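You operate a simulated robot arm through the tools that you are given. There is no shell and no other tool.

Carry out the task below with a simulated two-armed robot. There is one attempt and no reset: what you move stays moved.

## Task
Switch the centrifuge on, set it as the card says and start it.

The check looks at the end state, three seconds after you hand in, the way a careful person would. Anything else that was tipped, shoved, dropped, spilled or broken makes it a failure.

## Robot
Two 7-joint arms with fingered hands on one trunk that stands fixed in place. Base frame: the origin is at the foot of the trunk, x ahead of it, y to its left, z up. Lengths are in mm, angles in degrees, forces in N, time in s.
The left shoulder is at [25, 269, 1047], the right one opposite. Payload 5 kg a hand.
Tool frame (each hand has its own): the origin (TCP) lies between the finger pads and is the grasp point; the fingertips stand 42 mm ahead of it; z points along the fingers, y is the line along which they close. The gripper opens to 208 mm. The gripper's body begins 119 mm behind the TCP. The gripper is a hand of 4 fingers: y runs from the thumb to the fingers, the wrist lies at [0, 0, -317] in the tool frame.
Orientation is that of the tool frame in the base frame, as a unit quaternion [x, y, z, w]. With the fingers straight down and closing along the base's y, the tool's x points along the base's -x, its y along +y and its z along -z.

## Interface
- The arms move only by the tool servo_tool. It takes "left_deltas", "right_deltas" or both (then of equal length, played together; a hand with none holds still); each is text: rows parted by semicolons, each of 6 numbers parted by spaces: the shift along the tool's x, y, z in units of 300 mm (1.0 is 300 mm), then the turn, a rotation vector about the tool's x, y, z in units of 120 degrees (1.0 is 120 degrees). In form: dx dy dz wx wy wz; .... A call has 1 to 20 rows; each row is the pose to reach, as a shift and turn from the pose commanded when the call began, along the tool's axes at that moment. A call with a number of a shift or a turn outside -1 to 1 is refused whole. Rows are played at 5 a second. More than 50 mm and 8.6 degrees between two rows, and nothing of the call is played. A pose out of reach is approached as far as the arm can. The call stops where the force on the tool passes 40 N (or 10 N more than at its start, if that is more) or the arm is blocked; 0.2 s more then pass. In this call time passes only in rows, and 0.2 s behind the last. The reply holds the time, the measured pose of the TCP, the force on the tool along the base axes, the opening and the grip force, in the units named above and with some noise, with the torque about the TCP (base axes, N m) and any sound that the robot's microphone picked up.
- Cameras (640 x 400 px; columns grow to the right, rows downward): "scene" is now at [168.8, 9.5, 1321.6]; the picture's right is [0.12, -0.99, 0.00], its down [-0.46, -0.06, -0.88] and it looks along [0.88, 0.11, -0.47] (base axes); focal length 230 px, centre (320, 200). "left" rides on the left gripper at [-93, 1, -146] in its tool frame; the picture's right is [-0.01, -1.00, 0.00], its down [0.84, -0.01, -0.54] and it looks along [0.54, -0.01, 0.84] (tool axes); focal length 280 px, centre (320, 200). "right" rides on the right gripper at [94, 1, -146] in its tool frame; the picture's right is [-0.02, 1.00, 0.00], its down [-0.84, -0.01, -0.54] and it looks along [-0.54, -0.01, 0.84] (tool axes); focal length 280 px, centre (320, 200). There is no depth. A picture from a camera that has moved, and an enlarged one, comes with that camera's place and axes in the base frame and with its lens.
- camera(camera): a new picture of that camera. It takes no simulated time.
- slide_trunk(by): slides the trunk up (or, below 0, down) by that many mm; the arms and the scene camera ride with it, the base frame stays. It gives what a move gives, with no picture.
- finger_targets(finger1, finger2, finger3, thumb_bend, hand): sets how far each is bent, from 0 (flat) to 100 (curled in); at 30 the hand is open as for a grip, at 70 the pads meet at the TCP. One left out holds its place. A second passes; each finger stops where it meets its share of the squeeze, and holds until it gets a number again. It is the only way to open and close the hand. It gives what a move gives, with no picture; readings hold the bend of each and the force on the fingers (four entries, about 0 where the hand has none), thumb and palm.
- turn_head(pan, tilt): turns the head with the scene camera to pan (to the left, within 80 degrees either way) and tilt (down, from -29 to 69), counted from straight ahead of the robot. It gives what a move gives.
- inspect(camera, box): a new picture of the part [left, top, right, bottom] of that camera's present view, enlarged. It takes no simulated time.
- close_job(): hands the job in; it is judged then, once.

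Places have to be worked out from the pictures, the camera data and where the tool is seen. Open the grippers and draw the arms clear of the work before you hand the job in, unless the task says otherwise.

The tools are called after "Call:" by a JSON object that holds its "op" and its "data". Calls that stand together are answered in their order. servo_tool: Moves the arms, as the interface text tells. Its arguments: {"type":"object","properties":{"left_deltas":{"type":"string"},"right_deltas":{"type":"string"}},"required":[]} The other tools are called the same way: slide_trunk (by) slides the trunk up or down; finger_targets (finger1, finger2, finger3, thumb_bend, hand) moves the fingers one by one; turn_head (pan, tilt) turns the head that bears the scene camera; camera (camera) takes a picture; inspect (camera, box) takes an enlarged picture of a part of a camera's view; close_job () hands the job in.

At the start:

```text
t: 0.0
left_position: [647.1, 191.4, 1118.1]
left_tool_rot: [0.037, 0.999, 0.0, 0.001]
left_ft_force: [-0.1, -0.3, -0.5]
left_wrist_torque: [0.0, -0.03, 0.0]
left_gripper_width: 207.7
left_finger_force: 0.2
left_shape: jaw
left_bend: [30.0, 30.0, 30.0, 30.0]
left_finger forces: [0.0, 0.0, 0.1, 0.1, 0.1, 0.0]
right_position: [664.8, -407.3, 1205.2]
right_tool_rot: [0.037, 0.999, 0.001, 0.001]
right_ft_force: [-0.6, -1.0, 0.3]
right_wrist_torque: [0.0, -0.03, 0.02]
right_gripper_width: 207.8
right_finger_force: 0.0
right_shape: jaw
right_bend: [30.0, 30.0, 30.0, 30.0]
right_finger forces: [0.0, 0.0, 0.1, 0.0, 0.1, 0.0]
trunk travel left (down, up): [-425.0, 196.0]
head pan, tilt: [7.0, 27.8]
```

scene: 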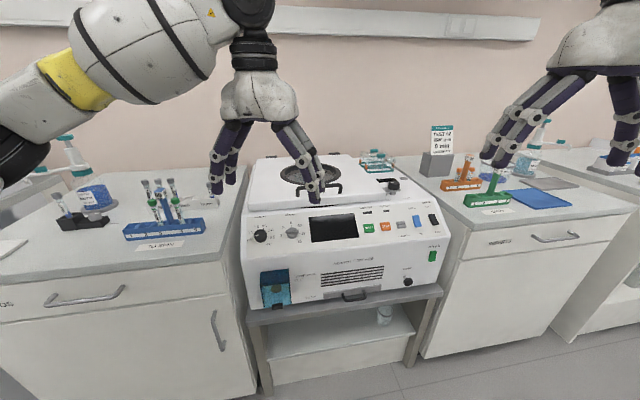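
right: 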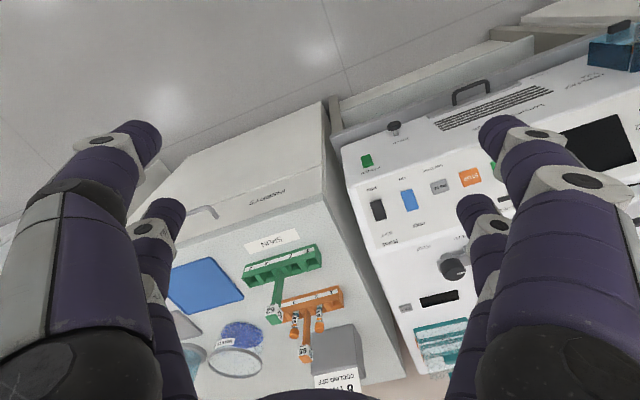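
left: 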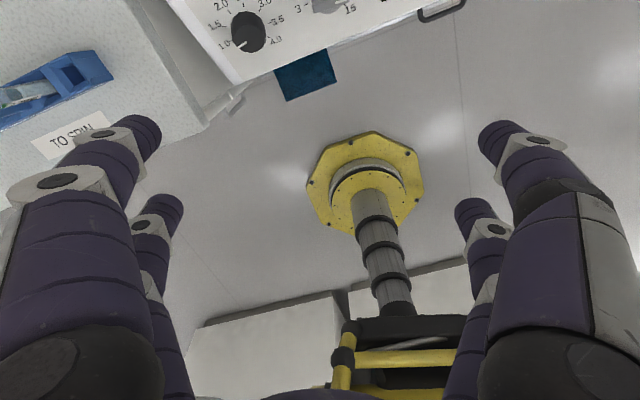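

I'll start by looking closely at the card and the centrifuge's front panel.

Call:
{"op": "inspect", "data": {"camera": "scene", "box": [410, 110, 474, 190]}}

Call:
{"op": "inspect", "data": {"camera": "scene", "box": [235, 190, 355, 265]}}

Call:
{"op": "inspect", "data": {"camera": "scene", "box": [345, 190, 465, 265]}}

Call:
{"op": "inspect", "data": {"camera": "scene", "box": [235, 250, 455, 320]}}

```text
5.00 times, centred on (442, 150) of scene
camera zoom: at [168.8, 9.5, 1321.6], right [0.12, -0.99, 0.0], down [-0.46, -0.06, -0.88], along [0.88, 0.11, -0.47], focal length 1150 px, centre (-290, 450)
```

zoom: 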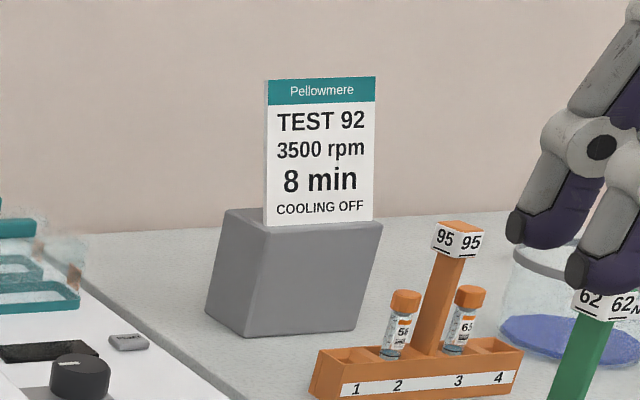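

```text
5.33 times, centred on (295, 228) of scene
camera zoom: at [168.8, 9.5, 1321.6], right [0.12, -0.99, 0.0], down [-0.46, -0.06, -0.88], along [0.88, 0.11, -0.47], focal length 1227 px, centre (453, 53)
```

zoom: 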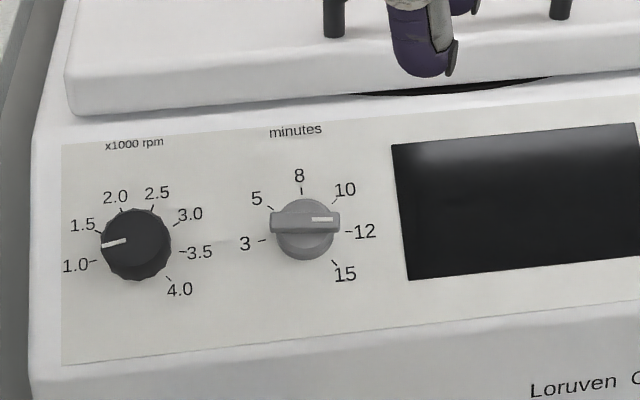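

```text
5.33 times, centred on (405, 228) of scene
camera zoom: at [168.8, 9.5, 1321.6], right [0.12, -0.99, 0.0], down [-0.46, -0.06, -0.88], along [0.88, 0.11, -0.47], focal length 1227 px, centre (-133, 53)
```

zoom: 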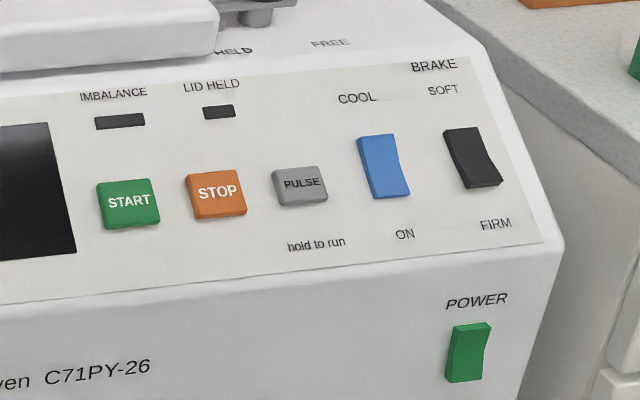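

```text
2.91 times, centred on (345, 285) of scene
camera zoom: at [168.8, 9.5, 1321.6], right [0.12, -0.99, 0.0], down [-0.46, -0.06, -0.88], along [0.88, 0.11, -0.47], focal length 669 px, centre (247, -47)
```

zoom: 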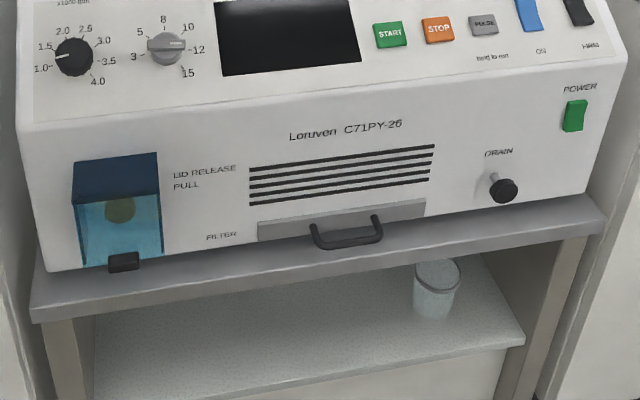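

The card asks for 3500 rpm, 8 min and cooling off. I'll enlarge the right-hand view to see the panel from above, and the lid and lock area in the scene view.

Call:
{"op": "inspect", "data": {"camera": "right", "box": [340, 80, 500, 180]}}

Call:
{"op": "inspect", "data": {"camera": "right", "box": [350, 140, 560, 270]}}

Call:
{"op": "inspect", "data": {"camera": "right", "box": [370, 220, 530, 380]}}

Call:
{"op": "inspect", "data": {"camera": "scene", "box": [240, 140, 420, 230]}}

Call:
{"op": "inspect", "data": {"camera": "left", "box": [160, 0, 480, 120]}}

```text
4.00 times, centred on (420, 130) of right
camera zoom: at [570.0, -399.7, 1350.5], right [0.09, 1.0, 0.0], down [0.84, -0.08, 0.54], along [0.54, -0.05, -0.84], focal length 1122 px, centre (-80, 480)
```

zoom: 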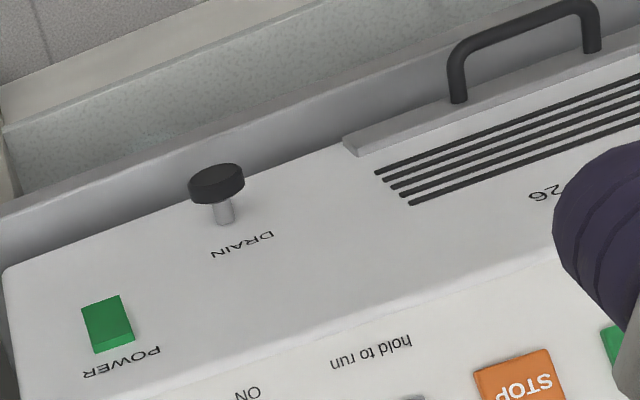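

```text
3.05 times, centred on (455, 205) of right
camera zoom: at [570.0, -399.7, 1350.5], right [0.09, 1.0, 0.0], down [0.84, -0.08, 0.54], along [0.54, -0.05, -0.84], focal length 854 px, centre (-91, 185)
```

zoom: 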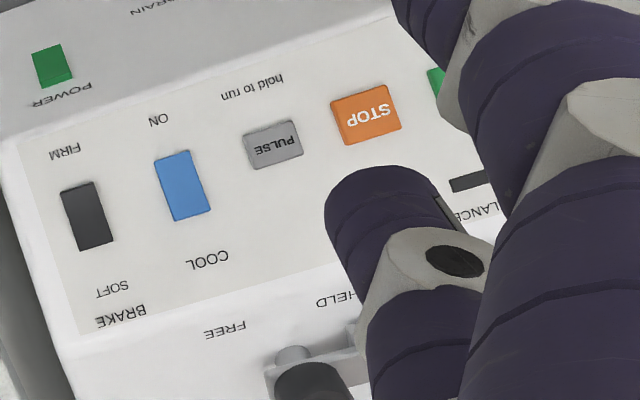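

```text
2.50 times, centred on (450, 300) of right
camera zoom: at [570.0, -399.7, 1350.5], right [0.09, 1.0, 0.0], down [0.84, -0.08, 0.54], along [0.54, -0.05, -0.84], focal length 701 px, centre (-5, -50)
```

zoom: 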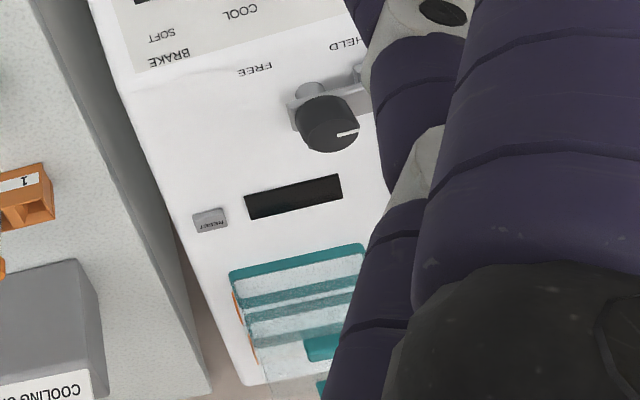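

```text
3.56 times, centred on (330, 185) of scene
camera zoom: at [168.8, 9.5, 1321.6], right [0.12, -0.99, 0.0], down [-0.46, -0.06, -0.88], along [0.88, 0.11, -0.47], focal length 818 px, centre (284, 253)
```

zoom: 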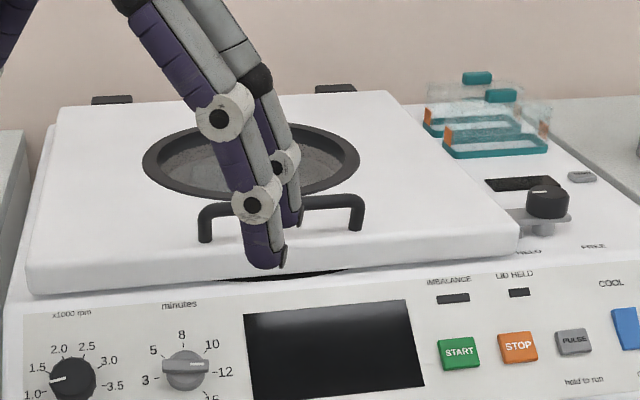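

```text
2.00 times, centred on (320, 60) of left
camera zoom: at [741.5, 186.5, 1264.8], right [-0.06, -1.0, 0.0], down [-0.84, 0.05, 0.54], along [-0.54, 0.03, -0.84], focal length 561 px, centre (320, 480)
```

zoom: 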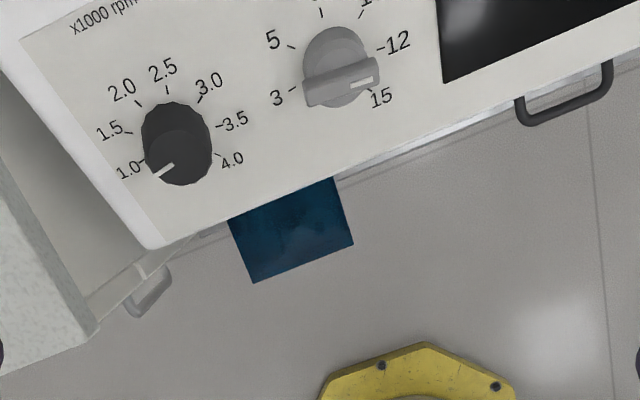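

The panel slopes about 35° and the machine is yawed about -16°. By triangulation the power rocker is near (857,-315,750), the cool rocker near (894,-246,872), and the knobs near (734,270,881) and (759,172,887). I'll zoom in much tighter on each control to see its state.

Call:
{"op": "inspect", "data": {"camera": "scene", "box": [420, 240, 446, 266]}}

Call:
{"op": "inspect", "data": {"camera": "scene", "box": [405, 205, 445, 235]}}

Call:
{"op": "inspect", "data": {"camera": "right", "box": [355, 145, 425, 235]}}

Call:
{"op": "inspect", "data": {"camera": "scene", "box": [370, 170, 420, 205]}}

Call:
{"op": "inspect", "data": {"camera": "scene", "box": [245, 215, 315, 260]}}

Call:
{"op": "inspect", "data": {"camera": "scene", "box": [130, 170, 220, 260]}}

```text
15.38 times, centred on (433, 253) of scene
camera zoom: at [168.8, 9.5, 1321.6], right [0.12, -0.99, 0.0], down [-0.46, -0.06, -0.88], along [0.88, 0.11, -0.47], focal length 3539 px, centre (-1418, -615)
```

zoom: 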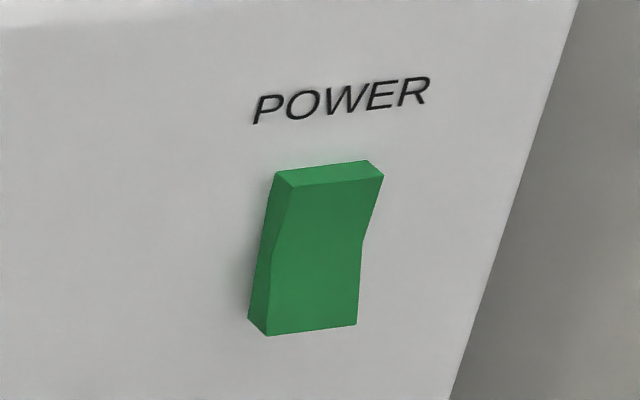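

```text
13.33 times, centred on (425, 220) of scene
camera zoom: at [168.8, 9.5, 1321.6], right [0.12, -0.99, 0.0], down [-0.46, -0.06, -0.88], along [0.88, 0.11, -0.47], focal length 3067 px, centre (-1080, -67)
```

zoom: 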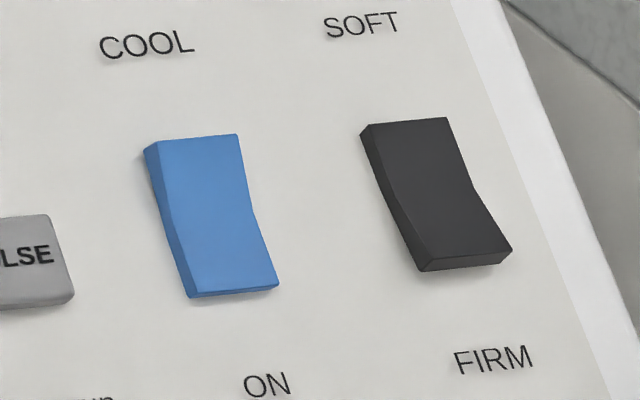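

```text
4.44 times, centred on (390, 190) of right
camera zoom: at [570.0, -399.7, 1350.5], right [0.09, 1.0, 0.0], down [0.84, -0.08, 0.54], along [0.54, -0.05, -0.84], focal length 1246 px, centre (9, 244)
```

zoom: 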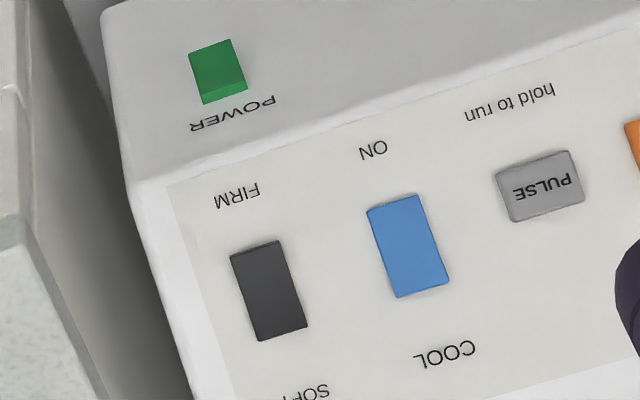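

```text
11.43 times, centred on (395, 188) of scene
camera zoom: at [168.8, 9.5, 1321.6], right [0.12, -0.99, 0.0], down [-0.46, -0.06, -0.88], along [0.88, 0.11, -0.47], focal length 2629 px, centre (-537, 343)
```

zoom: 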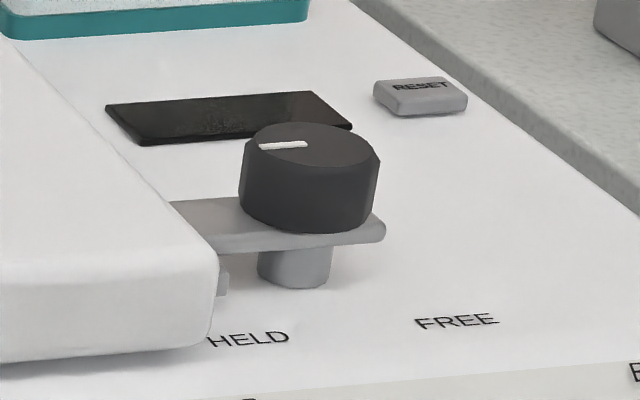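

```text
8.89 times, centred on (280, 238) of scene
camera zoom: at [168.8, 9.5, 1321.6], right [0.12, -0.99, 0.0], down [-0.46, -0.06, -0.88], along [0.88, 0.11, -0.47], focal length 2045 px, centre (676, -133)
```

zoom: 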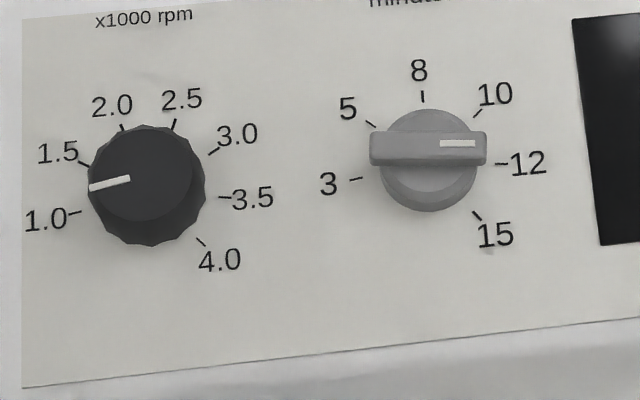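

```text
4.44 times, centred on (175, 215) of scene
camera zoom: at [168.8, 9.5, 1321.6], right [0.12, -0.99, 0.0], down [-0.46, -0.06, -0.88], along [0.88, 0.11, -0.47], focal length 1022 px, centre (964, 133)
```

zoom: 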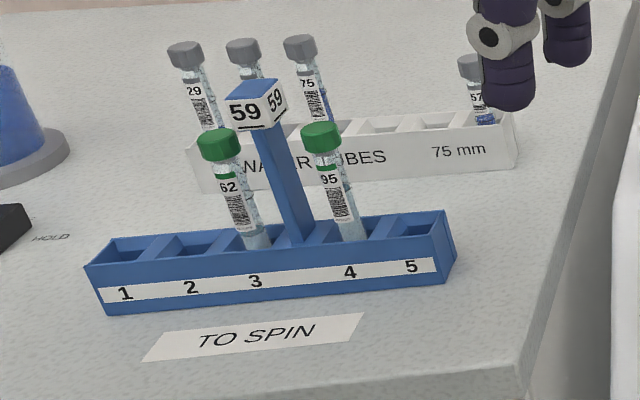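

The cool rocker's lower half (ON) looks pressed in, the power rocker's top half looks pressed in, the speed knob points to 1.0, the minutes knob to 12, and the lid lever to HELD. Next I'll look at the hand shapes and the hanging objects before moving.

Call:
{"op": "inspect", "data": {"camera": "scene", "box": [190, 60, 350, 210]}}

Call:
{"op": "inspect", "data": {"camera": "scene", "box": [460, 0, 640, 220]}}

Call:
{"op": "inspect", "data": {"camera": "scene", "box": [355, 140, 455, 200]}}

```text
2.67 times, centred on (270, 135) of scene
camera zoom: at [168.8, 9.5, 1321.6], right [0.12, -0.99, 0.0], down [-0.46, -0.06, -0.88], along [0.88, 0.11, -0.47], focal length 613 px, centre (453, 373)
```

zoom: 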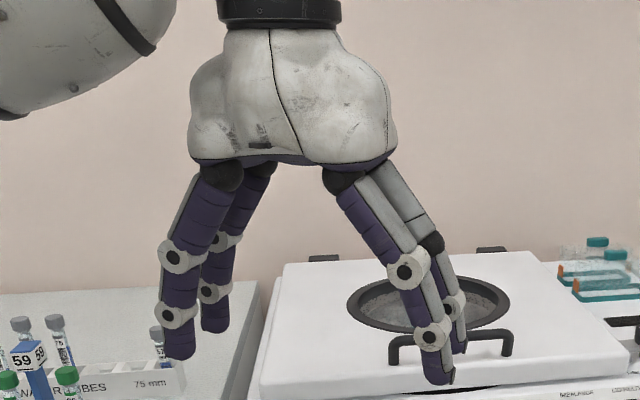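

```text
1.82 times, centred on (550, 110) of scene
camera zoom: at [168.8, 9.5, 1321.6], right [0.12, -0.99, 0.0], down [-0.46, -0.06, -0.88], along [0.88, 0.11, -0.47], focal length 418 px, centre (-98, 364)
```

zoom: 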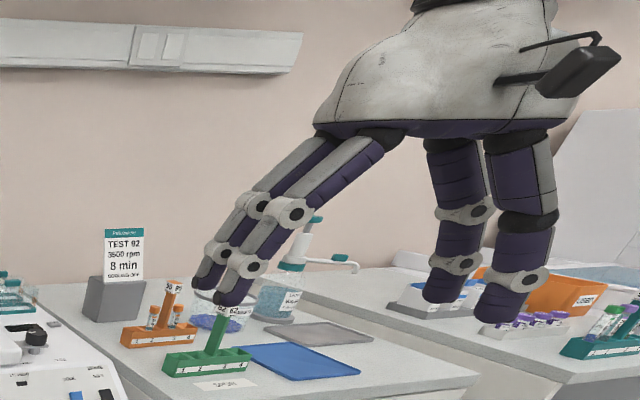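

```text
6.40 times, centred on (405, 170) of scene
camera zoom: at [168.8, 9.5, 1321.6], right [0.12, -0.99, 0.0], down [-0.46, -0.06, -0.88], along [0.88, 0.11, -0.47], focal length 1472 px, centre (-224, 392)
```

zoom: 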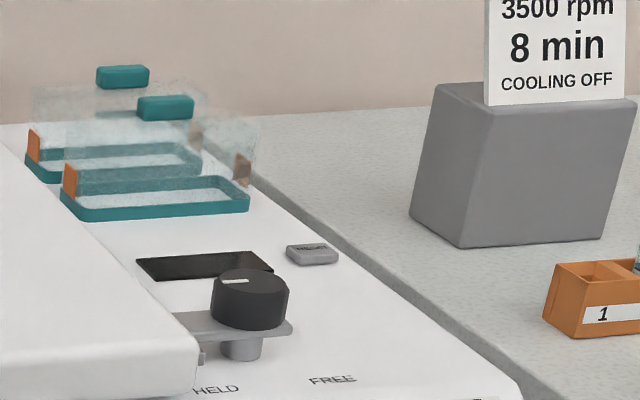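

Each hand has four digits arranged in pairs. I'll curl digits of the right hand (it's in free space) to find which digit is which and make a poker.

Call:
{"op": "finger_targets", "data": {"hand": "right", "finger1": 70, "finger2": 100, "finger3": 100, "thumb_bend": 100}}

Call:
{"op": "camera", "data": {"camera": "right"}}

Call:
{"op": "inspect", "data": {"camera": "scene", "box": [460, 0, 640, 220]}}

```text
t: 1.0
left_position: [647.4, 190.9, 1118.5]
left_tool_rot: [0.037, 0.999, 0.0, 0.0]
left_ft_force: [0.7, 0.9, 0.0]
left_wrist_torque: [0.0, 0.0, -0.01]
left_gripper_width: 207.9
left_finger_force: 0.1
left_shape: jaw
left_bend: [30.0, 30.0, 30.0, 30.0]
left_finger forces: [0.0, 0.0, 0.0, 0.0, 0.0, 0.0]
right_position: [663.1, -407.1, 1205.2]
right_tool_rot: [0.037, 0.999, 0.0, -0.001]
right_ft_force: [-0.3, 0.2, 0.0]
right_wrist_torque: [0.01, -0.02, 0.0]
right_gripper_width: 43.8
right_finger_force: 0.1
right_shape: fingers
right_bend: [58.0, 72.0, 72.0, 96.0]
right_finger forces: [0.0, 0.0, 0.0, 0.0, 0.0, 0.1]
trunk travel left (down, up): [-425.0, 196.0]
head pan, tilt: [7.0, 27.8]
```

```text
taken
camera right: at [570.0, -399.6, 1350.5], right [0.09, 1.0, 0.0], down [0.84, -0.08, 0.54], along [0.54, -0.05, -0.84], focal length 280 px, centre (320, 200)
```

right: 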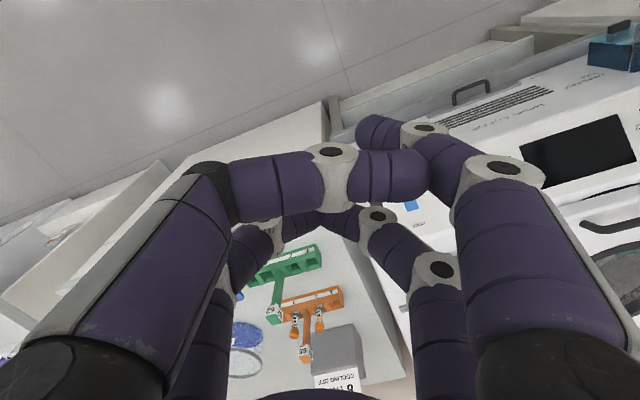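

```text
1.82 times, centred on (550, 110) of scene
camera zoom: at [168.8, 9.5, 1321.6], right [0.12, -0.99, 0.0], down [-0.46, -0.06, -0.88], along [0.88, 0.11, -0.47], focal length 418 px, centre (-98, 364)
```

zoom: 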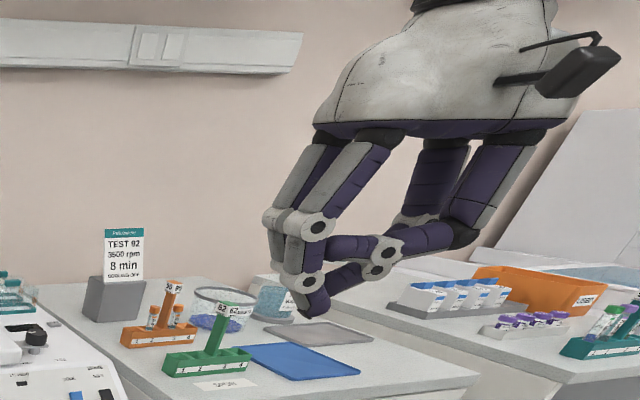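

The digits are still moving after a second; I'll repeat the command to let them finish and look again.

Call:
{"op": "finger_targets", "data": {"hand": "right", "finger1": 70, "finger2": 100, "finger3": 100, "thumb_bend": 100}}

Call:
{"op": "camera", "data": {"camera": "right"}}

Call:
{"op": "inspect", "data": {"camera": "scene", "box": [460, 0, 640, 220]}}

```text
t: 2.0
left_position: [647.7, 190.9, 1119.9]
left_tool_rot: [0.037, 0.999, 0.0, 0.0]
left_ft_force: [0.3, -0.2, 0.5]
left_wrist_torque: [-0.04, -0.01, 0.01]
left_gripper_width: 207.7
left_finger_force: 0.1
left_shape: jaw
left_bend: [30.0, 30.0, 30.0, 30.0]
left_finger forces: [0.0, 0.0, 0.0, 0.1, 0.0, 0.1]
right_position: [663.3, -407.6, 1205.2]
right_tool_rot: [0.038, 0.999, 0.0, 0.0]
right_ft_force: [0.0, 1.2, -0.1]
right_wrist_torque: [0.0, 0.01, -0.02]
right_gripper_width: 48.1
right_finger_force: 0.1
right_shape: fingers
right_bend: [57.0, 73.0, 73.0, 98.0]
right_finger forces: [0.0, 0.0, 0.1, 0.0, 0.0, 0.0]
trunk travel left (down, up): [-425.0, 196.0]
head pan, tilt: [7.0, 27.8]
```

```text
taken
camera right: at [570.0, -399.7, 1350.5], right [0.09, 1.0, 0.0], down [0.84, -0.08, 0.54], along [0.54, -0.05, -0.84], focal length 280 px, centre (320, 200)
```

right: 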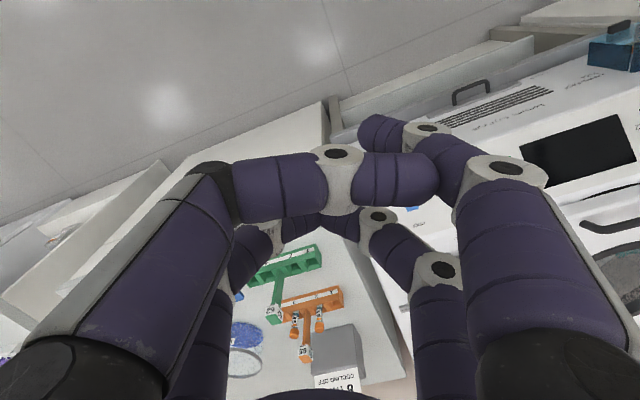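

```text
1.82 times, centred on (550, 110) of scene
camera zoom: at [168.8, 9.5, 1321.6], right [0.12, -0.99, 0.0], down [-0.46, -0.06, -0.88], along [0.88, 0.11, -0.47], focal length 418 px, centre (-98, 364)
```

zoom: 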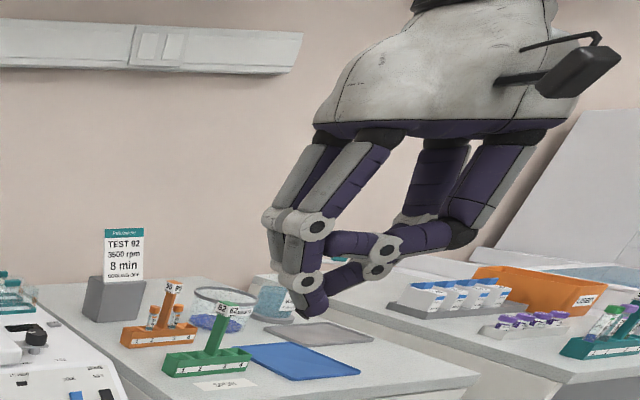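

The digits block each other when all curled at once. I'll open up and bend one digit at a time to map them.

Call:
{"op": "finger_targets", "data": {"hand": "right", "finger1": 70, "finger2": 10, "finger3": 10, "thumb_bend": 10}}

Call:
{"op": "finger_targets", "data": {"hand": "right", "finger1": 70, "finger2": 10, "finger3": 10, "thumb_bend": 10}}

Call:
{"op": "camera", "data": {"camera": "right"}}

Call:
{"op": "inspect", "data": {"camera": "scene", "box": [460, 0, 640, 220]}}

```text
t: 3.0
left_position: [647.9, 191.5, 1118.8]
left_tool_rot: [0.037, 0.999, 0.0, -0.001]
left_ft_force: [0.0, -0.1, -0.2]
left_wrist_torque: [-0.02, 0.0, 0.01]
left_gripper_width: 208.0
left_finger_force: 0.1
left_shape: jaw
left_bend: [30.0, 30.0, 30.0, 30.0]
left_finger forces: [0.0, 0.0, 0.0, 0.0, 0.0, 0.0]
right_position: [664.3, -406.9, 1203.3]
right_tool_rot: [0.038, 0.999, 0.0, 0.0]
right_ft_force: [-0.6, -0.9, 0.7]
right_wrist_torque: [0.0, 0.02, 0.03]
right_gripper_width: 147.6
right_finger_force: 0.2
right_shape: fingers
right_bend: [70.0, 10.0, 10.0, 10.0]
right_finger forces: [0.0, 0.2, 0.0, 0.0, 0.1, 0.0]
trunk travel left (down, up): [-425.0, 196.0]
head pan, tilt: [7.0, 27.8]
```

```text
t: 4.0
left_position: [647.4, 191.7, 1118.3]
left_tool_rot: [0.037, 0.999, 0.0, 0.0]
left_ft_force: [-0.7, 0.7, -0.3]
left_wrist_torque: [-0.02, -0.02, 0.02]
left_gripper_width: 207.8
left_finger_force: 0.0
left_shape: jaw
left_bend: [30.0, 30.0, 30.0, 30.0]
left_finger forces: [0.0, 0.0, 0.1, 0.0, 0.0, 0.0]
right_position: [663.8, -407.7, 1204.1]
right_tool_rot: [0.039, 0.999, 0.0, 0.001]
right_ft_force: [0.8, 0.3, -0.7]
right_wrist_torque: [0.0, 0.0, 0.0]
right_gripper_width: 147.5
right_finger_force: 0.1
right_shape: fingers
right_bend: [70.0, 10.0, 10.0, 10.0]
right_finger forces: [0.0, 0.1, 0.0, 0.0, 0.0, 0.0]
trunk travel left (down, up): [-425.0, 196.0]
head pan, tilt: [7.0, 27.8]
```

```text
taken
camera right: at [569.9, -399.7, 1350.5], right [0.09, 1.0, 0.0], down [0.84, -0.08, 0.54], along [0.54, -0.05, -0.84], focal length 280 px, centre (320, 200)
```

right: 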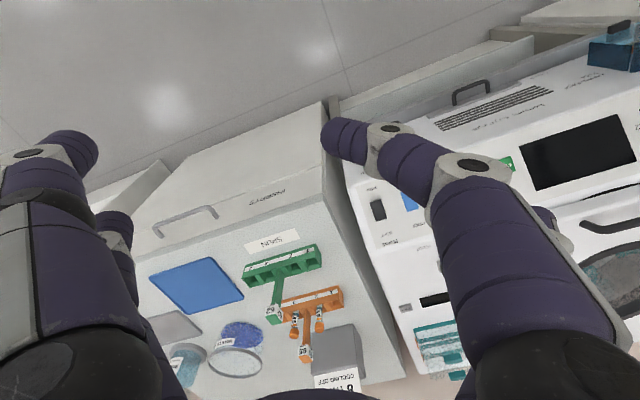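

```text
1.82 times, centred on (550, 110) of scene
camera zoom: at [168.8, 9.5, 1321.6], right [0.12, -0.99, 0.0], down [-0.46, -0.06, -0.88], along [0.88, 0.11, -0.47], focal length 418 px, centre (-98, 364)
```

zoom: 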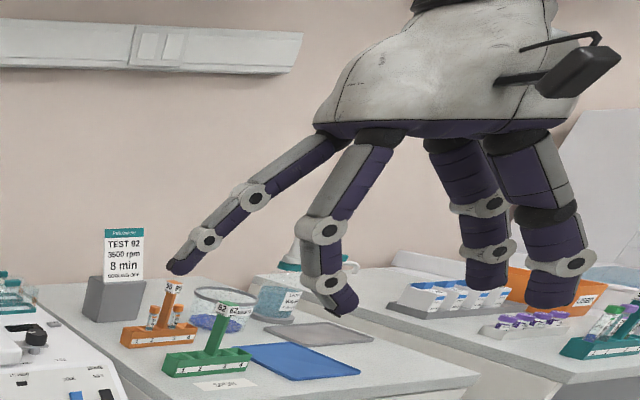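

Finger1 of the right hand is the camera-side digit on its +y side. I'll try it at a moderate bend with the rest flat, to see whether it leads as a single-finger poker.

Call:
{"op": "finger_targets", "data": {"hand": "right", "finger1": 50, "finger2": 0, "finger3": 0, "thumb_bend": 0}}

Call:
{"op": "inspect", "data": {"camera": "scene", "box": [460, 0, 640, 220]}}

Call:
{"op": "camera", "data": {"camera": "right"}}

```text
t: 5.0
left_position: [646.9, 191.6, 1118.5]
left_tool_rot: [0.038, 0.999, 0.0, 0.0]
left_ft_force: [0.0, -0.4, -0.6]
left_wrist_torque: [0.0, 0.0, 0.0]
left_gripper_width: 208.1
left_finger_force: 0.1
left_shape: jaw
left_bend: [30.0, 30.0, 30.0, 30.0]
left_finger forces: [0.0, 0.0, 0.1, 0.1, 0.0, 0.1]
right_position: [663.1, -406.9, 1204.1]
right_tool_rot: [0.037, 0.999, 0.0, 0.0]
right_ft_force: [0.5, 0.0, 0.3]
right_wrist_torque: [-0.01, 0.0, -0.03]
right_gripper_width: 209.8
right_finger_force: 0.1
right_shape: fingers
right_bend: [50.0, 0.0, 0.0, 0.0]
right_finger forces: [0.0, 0.1, 0.0, 0.1, 0.0, 0.1]
trunk travel left (down, up): [-425.0, 196.0]
head pan, tilt: [7.0, 27.8]
```

```text
1.82 times, centred on (550, 110) of scene
camera zoom: at [168.8, 9.5, 1321.6], right [0.12, -0.99, 0.0], down [-0.46, -0.06, -0.88], along [0.88, 0.11, -0.47], focal length 418 px, centre (-98, 364)
```

zoom: 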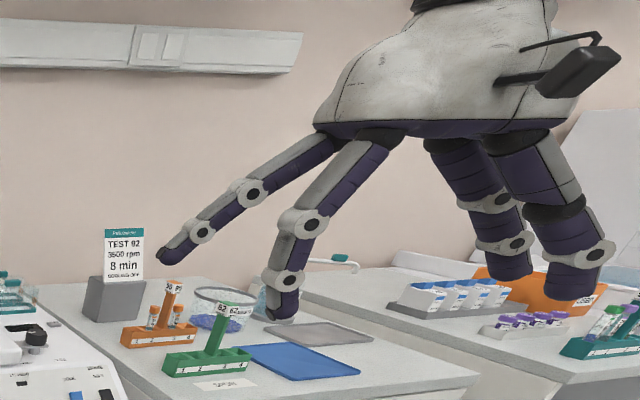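

```text
taken
camera right: at [569.9, -399.7, 1350.5], right [0.09, 1.0, 0.0], down [0.84, -0.08, 0.54], along [0.54, -0.05, -0.84], focal length 280 px, centre (320, 200)
```

right: 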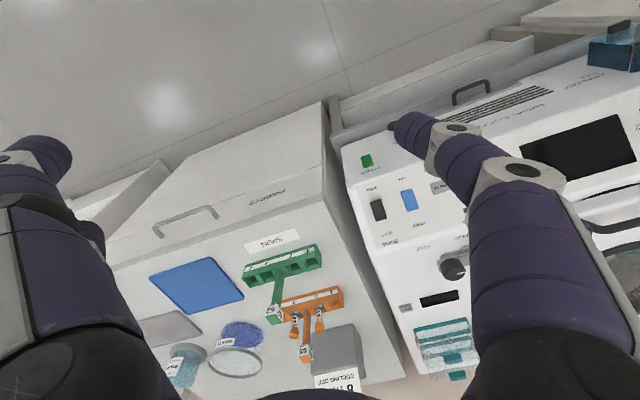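

Finger1 at bend 50 makes a good poker: its tip triangulates to about (27, 59, 49) in the tool frame and points along tool z. I'll see whether curling the thumb and other digits keeps them out of the way.

Call:
{"op": "finger_targets", "data": {"hand": "right", "finger1": 50, "finger2": 0, "finger3": 0, "thumb_bend": 100}}

Call:
{"op": "finger_targets", "data": {"hand": "right", "finger1": 50, "finger2": 0, "finger3": 0, "thumb_bend": 100}}

Call:
{"op": "inspect", "data": {"camera": "scene", "box": [460, 0, 640, 220]}}

Call:
{"op": "camera", "data": {"camera": "right"}}

```text
t: 6.0
left_position: [647.2, 191.5, 1120.3]
left_tool_rot: [0.037, 0.999, 0.0, 0.0]
left_ft_force: [0.2, 0.6, 0.7]
left_wrist_torque: [0.03, 0.03, 0.01]
left_gripper_width: 208.0
left_finger_force: 0.2
left_shape: jaw
left_bend: [30.0, 30.0, 30.0, 30.0]
left_finger forces: [0.1, 0.1, 0.0, 0.1, 0.1, 0.0]
right_position: [663.7, -408.7, 1204.1]
right_tool_rot: [0.038, 0.999, -0.001, 0.0]
right_ft_force: [-0.2, 0.1, 0.6]
right_wrist_torque: [0.02, -0.01, 0.0]
right_gripper_width: 62.4
right_finger_force: 0.1
right_shape: fingers
right_bend: [50.0, 0.0, 0.0, 100.0]
right_finger forces: [0.0, 0.1, 0.1, 0.1, 0.1, 0.1]
trunk travel left (down, up): [-425.0, 196.0]
head pan, tilt: [7.0, 27.8]
```

```text
t: 7.0
left_position: [647.3, 190.4, 1117.2]
left_tool_rot: [0.037, 0.999, 0.0, 0.0]
left_ft_force: [0.4, 0.3, -1.1]
left_wrist_torque: [-0.02, 0.01, 0.03]
left_gripper_width: 207.7
left_finger_force: 0.1
left_shape: jaw
left_bend: [30.0, 30.0, 30.0, 30.0]
left_finger forces: [0.0, 0.0, 0.1, 0.1, 0.1, 0.1]
right_position: [662.9, -408.6, 1204.8]
right_tool_rot: [0.037, 0.999, 0.0, 0.0]
right_ft_force: [-0.1, -0.4, -0.4]
right_wrist_torque: [0.03, 0.01, 0.0]
right_gripper_width: 62.6
right_finger_force: 0.0
right_shape: fingers
right_bend: [50.0, 0.0, 0.0, 100.0]
right_finger forces: [0.0, 0.0, 0.0, 0.1, 0.0, 0.0]
trunk travel left (down, up): [-425.0, 196.0]
head pan, tilt: [7.0, 27.8]
```

```text
1.82 times, centred on (550, 110) of scene
camera zoom: at [168.8, 9.5, 1321.6], right [0.12, -0.99, 0.0], down [-0.46, -0.06, -0.88], along [0.88, 0.11, -0.47], focal length 418 px, centre (-98, 364)
```

zoom: 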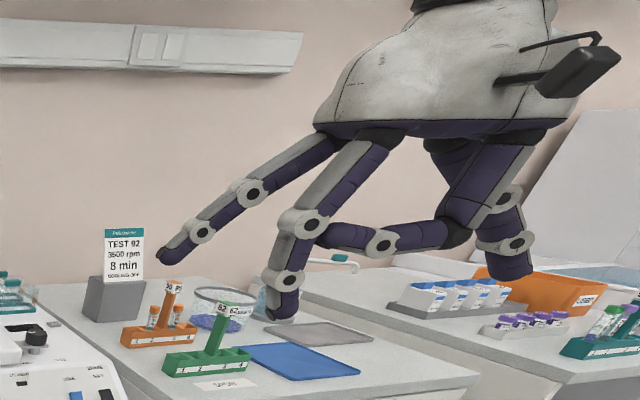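

```text
taken
camera right: at [570.0, -399.7, 1350.5], right [0.09, 1.0, 0.0], down [0.84, -0.08, 0.54], along [0.54, -0.05, -0.84], focal length 280 px, centre (320, 200)
```

right: 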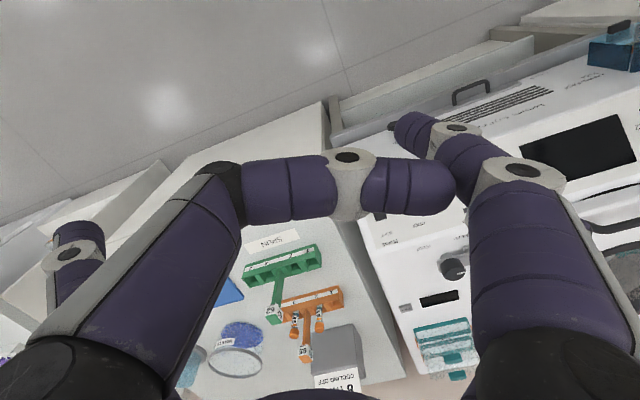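

The thumb is opposite finger1 and curls away cleanly. I'll now check the right bench's corner and nearby surfaces so the outer digits won't hit anything, and find which of finger2/3 is which.

Call:
{"op": "finger_targets", "data": {"hand": "right", "finger1": 50, "finger2": 0, "finger3": 100, "thumb_bend": 100}}

Call:
{"op": "finger_targets", "data": {"hand": "right", "finger1": 50, "finger2": 0, "finger3": 100, "thumb_bend": 100}}

Call:
{"op": "camera", "data": {"camera": "scene"}}

Call:
{"op": "inspect", "data": {"camera": "scene", "box": [400, 160, 640, 380]}}

Call:
{"op": "camera", "data": {"camera": "right"}}

```text
t: 8.0
left_position: [647.7, 190.4, 1118.6]
left_tool_rot: [0.037, 0.999, 0.0, -0.001]
left_ft_force: [0.4, 0.0, -0.3]
left_wrist_torque: [-0.01, -0.02, 0.0]
left_gripper_width: 207.8
left_finger_force: 0.1
left_shape: jaw
left_bend: [30.0, 30.0, 30.0, 30.0]
left_finger forces: [0.0, 0.0, 0.0, 0.0, 0.0, 0.1]
right_position: [663.8, -408.0, 1204.1]
right_tool_rot: [0.038, 0.999, 0.0, 0.0]
right_ft_force: [1.1, -0.2, -0.3]
right_wrist_torque: [-0.03, -0.01, 0.03]
right_gripper_width: 62.4
right_finger_force: 0.0
right_shape: fingers
right_bend: [50.0, 0.0, 100.0, 100.0]
right_finger forces: [0.0, 0.0, 0.1, 0.1, 0.1, 0.0]
trunk travel left (down, up): [-425.0, 196.0]
head pan, tilt: [7.0, 27.8]
```

```text
t: 9.0
left_position: [647.9, 191.3, 1118.2]
left_tool_rot: [0.037, 0.999, 0.0, 0.0]
left_ft_force: [0.1, -0.2, 0.5]
left_wrist_torque: [-0.01, 0.0, 0.01]
left_gripper_width: 208.0
left_finger_force: 0.1
left_shape: jaw
left_bend: [30.0, 30.0, 30.0, 30.0]
left_finger forces: [0.0, 0.0, 0.0, 0.0, 0.1, 0.1]
right_position: [664.3, -407.8, 1204.2]
right_tool_rot: [0.038, 0.999, 0.001, 0.0]
right_ft_force: [-0.2, 0.8, -0.8]
right_wrist_torque: [0.03, -0.01, -0.02]
right_gripper_width: 62.6
right_finger_force: 0.0
right_shape: fingers
right_bend: [50.0, 0.0, 100.0, 100.0]
right_finger forces: [0.0, 0.0, 0.1, 0.0, 0.0, 0.0]
trunk travel left (down, up): [-425.0, 196.0]
head pan, tilt: [7.0, 27.8]
```

```text
taken
camera scene: at [168.8, 9.5, 1321.6], right [0.12, -0.99, 0.0], down [-0.46, -0.06, -0.88], along [0.88, 0.11, -0.47], focal length 230 px, centre (320, 200)
```

scene: 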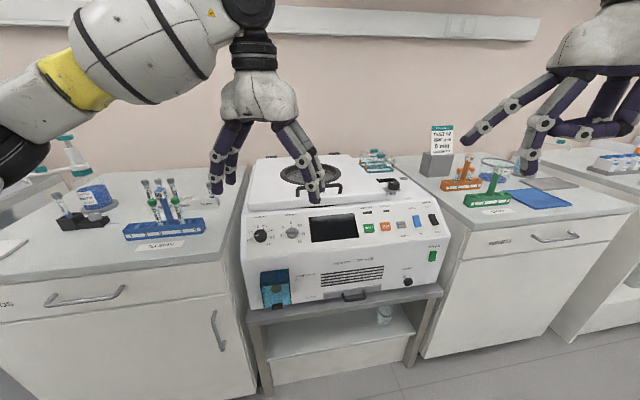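

```text
1.82 times, centred on (520, 270) of scene
camera zoom: at [168.8, 9.5, 1321.6], right [0.12, -0.99, 0.0], down [-0.46, -0.06, -0.88], along [0.88, 0.11, -0.47], focal length 418 px, centre (-44, 73)
```

zoom: 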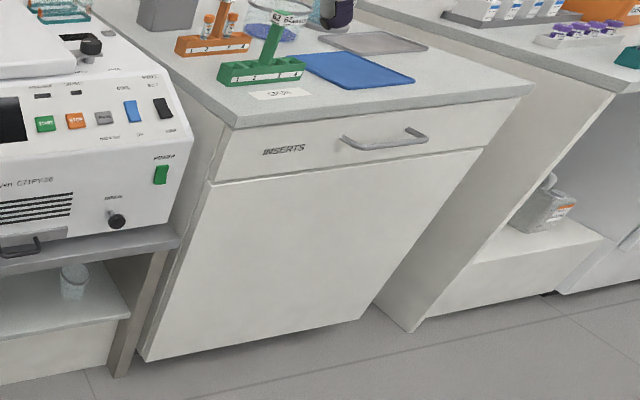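

```text
taken
camera right: at [570.0, -399.7, 1350.5], right [0.09, 1.0, 0.0], down [0.84, -0.08, 0.54], along [0.54, -0.05, -0.84], focal length 280 px, centre (320, 200)
```

right: 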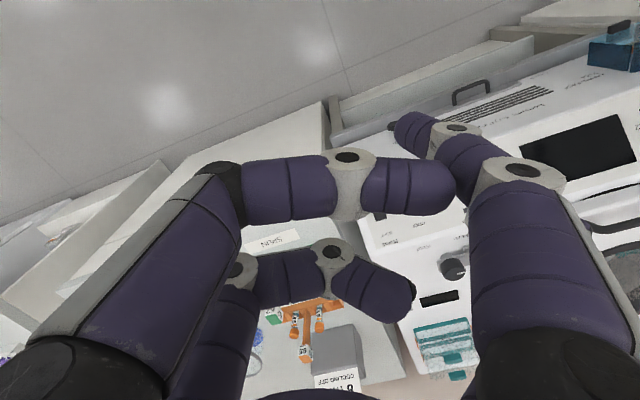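

Right hand: finger1 and thumb are the camera-side pair, finger2 (+y) and finger3 (-y) the far pair. For the power rocker I'll keep finger1 as the poker with finger2 and the thumb curled and finger3 flat.

Call:
{"op": "finger_targets", "data": {"hand": "right", "finger1": 50, "finger2": 0, "finger3": 0, "thumb_bend": 100}}

Call:
{"op": "finger_targets", "data": {"hand": "right", "finger1": 50, "finger2": 0, "finger3": 0, "thumb_bend": 100}}

Call:
{"op": "finger_targets", "data": {"hand": "right", "finger1": 50, "finger2": 100, "finger3": 0, "thumb_bend": 100}}

Call:
{"op": "finger_targets", "data": {"hand": "right", "finger1": 50, "finger2": 100, "finger3": 0, "thumb_bend": 100}}

Call:
{"op": "camera", "data": {"camera": "right"}}

Call:
{"op": "inspect", "data": {"camera": "scene", "box": [460, 0, 640, 220]}}

```text
t: 10.0
left_position: [648.2, 190.8, 1118.6]
left_tool_rot: [0.037, 0.999, -0.001, 0.001]
left_ft_force: [-0.4, 0.7, -0.7]
left_wrist_torque: [0.02, -0.01, 0.0]
left_gripper_width: 207.9
left_finger_force: 0.1
left_shape: jaw
left_bend: [30.0, 30.0, 30.0, 30.0]
left_finger forces: [0.0, 0.0, 0.1, 0.1, 0.0, 0.0]
right_position: [664.0, -407.7, 1204.5]
right_tool_rot: [0.038, 0.999, 0.001, 0.0]
right_ft_force: [0.5, -0.1, -0.7]
right_wrist_torque: [0.03, 0.01, 0.01]
right_gripper_width: 62.5
right_finger_force: 0.0
right_shape: fingers
right_bend: [50.0, 0.0, 0.0, 100.0]
right_finger forces: [0.0, 0.0, 0.0, 0.0, 0.1, 0.0]
trunk travel left (down, up): [-425.0, 196.0]
head pan, tilt: [7.0, 27.8]
```

```text
t: 11.0
left_position: [647.7, 190.6, 1118.9]
left_tool_rot: [0.038, 0.999, 0.0, 0.001]
left_ft_force: [-0.2, -0.2, -0.9]
left_wrist_torque: [0.03, 0.02, 0.0]
left_gripper_width: 208.0
left_finger_force: 0.1
left_shape: jaw
left_bend: [30.0, 30.0, 30.0, 30.0]
left_finger forces: [0.1, 0.0, 0.1, 0.0, 0.1, 0.0]
right_position: [663.3, -407.1, 1204.4]
right_tool_rot: [0.037, 0.999, 0.0, 0.0]
right_ft_force: [0.8, 0.0, 0.4]
right_wrist_torque: [-0.02, 0.01, 0.0]
right_gripper_width: 62.5
right_finger_force: 0.1
right_shape: fingers
right_bend: [50.0, 0.0, 0.0, 100.0]
right_finger forces: [0.0, 0.0, 0.0, 0.0, 0.0, 0.0]
trunk travel left (down, up): [-425.0, 196.0]
head pan, tilt: [7.0, 27.8]
```

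```text
t: 12.0
left_position: [647.6, 190.7, 1119.1]
left_tool_rot: [0.037, 0.999, 0.0, 0.0]
left_ft_force: [1.2, -1.0, 0.2]
left_wrist_torque: [0.02, 0.01, -0.02]
left_gripper_width: 207.7
left_finger_force: 0.1
left_shape: jaw
left_bend: [30.0, 30.0, 30.0, 30.0]
left_finger forces: [0.0, 0.0, 0.0, 0.0, 0.1, 0.0]
right_position: [662.9, -407.1, 1205.2]
right_tool_rot: [0.038, 0.999, -0.001, 0.001]
right_ft_force: [-0.3, -0.3, 0.5]
right_wrist_torque: [0.0, 0.01, 0.0]
right_gripper_width: 62.6
right_finger_force: 0.1
right_shape: fingers
right_bend: [50.0, 100.0, 0.0, 100.0]
right_finger forces: [0.0, 0.0, 0.0, 0.0, 0.0, 0.0]
trunk travel left (down, up): [-425.0, 196.0]
head pan, tilt: [7.0, 27.8]
```

```text
t: 13.0
left_position: [647.4, 191.2, 1118.8]
left_tool_rot: [0.037, 0.999, 0.0, 0.0]
left_ft_force: [-0.6, -0.3, 0.2]
left_wrist_torque: [-0.02, -0.02, -0.02]
left_gripper_width: 207.6
left_finger_force: 0.0
left_shape: jaw
left_bend: [30.0, 30.0, 30.0, 30.0]
left_finger forces: [0.1, 0.0, 0.0, 0.0, 0.1, 0.1]
right_position: [663.6, -407.5, 1204.6]
right_tool_rot: [0.038, 0.999, 0.0, 0.0]
right_ft_force: [0.4, -0.2, -0.5]
right_wrist_torque: [-0.04, 0.06, -0.01]
right_gripper_width: 62.3
right_finger_force: 0.1
right_shape: fingers
right_bend: [50.0, 100.0, 0.0, 100.0]
right_finger forces: [0.0, 0.1, 0.0, 0.0, 0.1, 0.0]
trunk travel left (down, up): [-425.0, 196.0]
head pan, tilt: [7.0, 27.8]
```

```text
taken
camera right: at [569.9, -399.7, 1350.5], right [0.09, 1.0, 0.0], down [0.84, -0.08, 0.54], along [0.54, -0.05, -0.84], focal length 280 px, centre (320, 200)
```

right: 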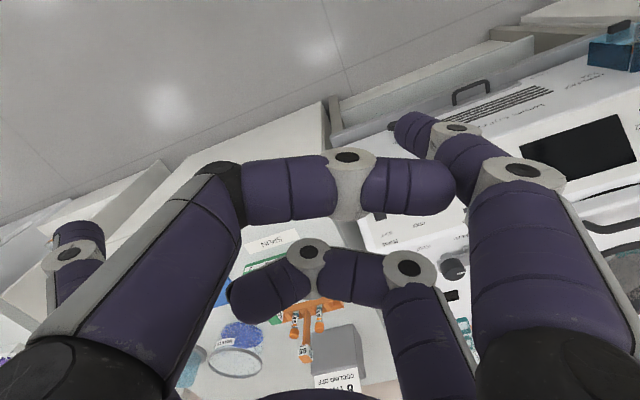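

```text
1.82 times, centred on (550, 110) of scene
camera zoom: at [168.8, 9.5, 1321.6], right [0.12, -0.99, 0.0], down [-0.46, -0.06, -0.88], along [0.88, 0.11, -0.47], focal length 418 px, centre (-98, 364)
```

zoom: 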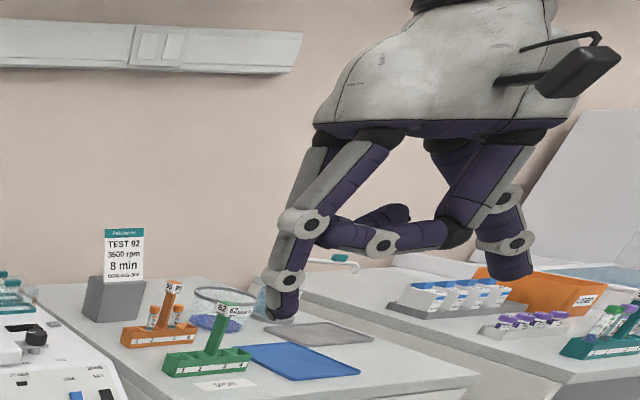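

The poker shape is good. Now I pitch the right hand forward 75° about its y while descending toward (700,-372,924), staying in front of the bench and machine.

Call:
{"op": "servo_tool", "data": {"right_deltas": "-0.011 0.0125 0.093 0 -0.0625 0; -0.022 0.025 0.187 0 -0.125 0; -0.033 0.0375 0.28 0 -0.1875 0; -0.044 0.05 0.373 0 -0.25 0; -0.056 0.0625 0.467 0 -0.3125 0; -0.067 0.075 0.56 0 -0.375 0; -0.078 0.0875 0.653 0 -0.4375 0; -0.089 0.1 0.747 0 -0.5 0; -0.1 0.1125 0.84 0 -0.5625 0; -0.111 0.125 0.933 0 -0.625 0"}}

Call:
{"op": "camera", "data": {"camera": "scene"}}

Call:
{"op": "camera", "data": {"camera": "right"}}

```text
t: 15.2
left_position: [647.0, 192.2, 1120.7]
left_tool_rot: [0.038, 0.999, -0.002, 0.001]
left_ft_force: [-0.6, -0.2, 0.6]
left_wrist_torque: [-0.11, -0.09, -0.01]
left_gripper_width: 208.0
left_finger_force: 0.0
left_shape: jaw
left_bend: [30.0, 30.0, 30.0, 30.0]
left_finger forces: [0.0, 0.0, 0.0, 0.1, 0.0, 0.0]
right_position: [700.7, -370.7, 957.0]
right_tool_rot: [0.034, 0.808, -0.014, 0.588]
right_ft_force: [-0.7, 0.5, -0.1]
right_wrist_torque: [-0.05, 0.04, 0.0]
right_gripper_width: 62.4
right_finger_force: 0.1
right_shape: fingers
right_bend: [50.0, 100.0, 0.0, 100.0]
right_finger forces: [0.0, 0.1, 0.1, 0.0, 0.0, 0.0]
right hand out of reach, approached as far as the arm can: row 10
trunk travel left (down, up): [-425.0, 196.0]
head pan, tilt: [7.0, 27.8]
stopped in row 10 (right hand): the force on the tool passed its limit at 57 N (the readings are from after the stop); the commanded pose is now the measured one
```

```text
taken
camera scene: at [168.2, 9.8, 1321.8], right [0.12, -0.99, 0.0], down [-0.46, -0.06, -0.88], along [0.88, 0.11, -0.47], focal length 230 px, centre (320, 200)
```

scene: 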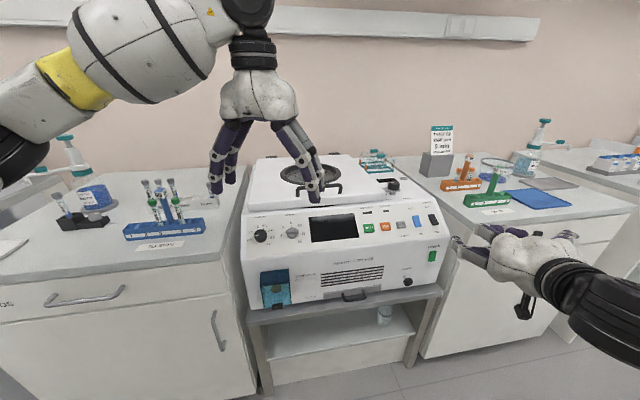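

```text
taken
camera right: at [532.9, -357.1, 912.0], right [0.08, 1.0, 0.03], down [-0.26, -0.01, 0.97], along [0.96, -0.08, 0.25], focal length 280 px, centre (320, 200)
```

right: 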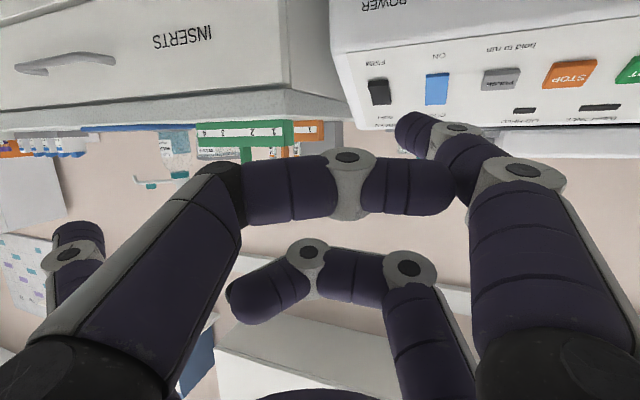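

The hand stopped just short of the full pitch at (701,-371,957) with the tool about 18° below horizontal; nothing appears touched and the force reads zero. I'll test going straight down 120 mm from here in small steps.

Call:
{"op": "servo_tool", "data": {"right_deltas": "0.076 -0.0014 0.0246 0 0 0; 0.152 -0.0028 0.0492 0 0 0; 0.228 -0.0042 0.0738 0 0 0; 0.304 -0.0056 0.0984 0 0 0; 0.38 -0.007 0.123 0 0 0"}}

```text
t: 16.4
left_position: [646.3, 192.2, 1120.5]
left_tool_rot: [0.037, 0.999, 0.0, 0.001]
left_ft_force: [0.4, 0.3, -0.2]
left_wrist_torque: [0.03, 0.06, -0.04]
left_gripper_width: 208.1
left_finger_force: 0.1
left_shape: jaw
left_bend: [30.0, 30.0, 30.0, 30.0]
left_finger forces: [0.0, 0.0, 0.0, 0.0, 0.0, 0.1]
right_position: [710.7, -380.1, 893.6]
right_tool_rot: [0.031, 0.826, -0.01, 0.562]
right_ft_force: [0.3, -0.9, -0.1]
right_wrist_torque: [-0.02, 0.0, 0.02]
right_gripper_width: 62.4
right_finger_force: 0.0
right_shape: fingers
right_bend: [50.0, 100.0, 0.0, 100.0]
right_finger forces: [0.0, 0.0, 0.1, 0.0, 0.0, 0.1]
right hand out of reach, approached as far as the arm can: row 2, 3, 4, 5
trunk travel left (down, up): [-425.0, 196.0]
head pan, tilt: [7.0, 27.8]
```

This is out of reach at the present trunk height, so I'll lower the trunk. First I draw the left hand back, clear of the lid, and raise the right hand a little.

Call:
{"op": "servo_tool", "data": {"left_deltas": "0.12 0.017 0 0 0 0; 0.24 0.033 0 0 0 0; 0.36 0.05 0 0 0 0; 0.48 0.066 0 0 0 0; 0.598 0.083 0 0 0 0", "right_deltas": "-0.062 0.001 -0.0244 0 0 0; -0.124 0.0024 -0.0488 0 0 0; -0.186 0.0036 -0.0732 0 0 0; -0.248 0.0048 -0.0976 0 0 0; -0.31 0.006 -0.122 0 0 0"}}

Call:
{"op": "camera", "data": {"camera": "scene"}}

```text
t: 17.6
left_position: [469.1, 230.3, 1119.9]
left_tool_rot: [0.038, 0.999, -0.001, 0.001]
left_ft_force: [-0.7, 0.1, 0.8]
left_wrist_torque: [-0.04, -0.02, 0.01]
left_gripper_width: 207.7
left_finger_force: 0.0
left_shape: jaw
left_bend: [30.0, 30.0, 30.0, 30.0]
left_finger forces: [0.0, 0.1, 0.1, 0.1, 0.0, 0.1]
right_position: [710.0, -380.2, 993.3]
right_tool_rot: [0.03, 0.826, -0.01, 0.562]
right_ft_force: [-0.7, -0.3, 0.6]
right_wrist_torque: [-0.03, 0.05, 0.01]
right_gripper_width: 62.8
right_finger_force: 0.1
right_shape: fingers
right_bend: [50.0, 100.0, 0.0, 100.0]
right_finger forces: [0.1, 0.0, 0.0, 0.0, 0.0, 0.0]
trunk travel left (down, up): [-425.0, 196.0]
head pan, tilt: [7.0, 27.8]
```

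```text
taken
camera scene: at [168.7, 9.6, 1321.7], right [0.12, -0.99, 0.0], down [-0.46, -0.06, -0.88], along [0.88, 0.11, -0.47], focal length 230 px, centre (320, 200)
```

scene: 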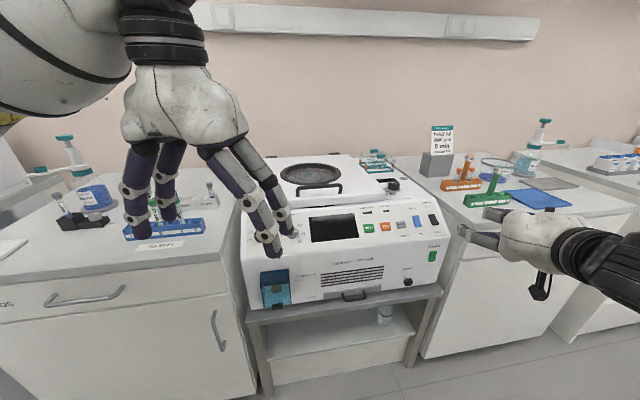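

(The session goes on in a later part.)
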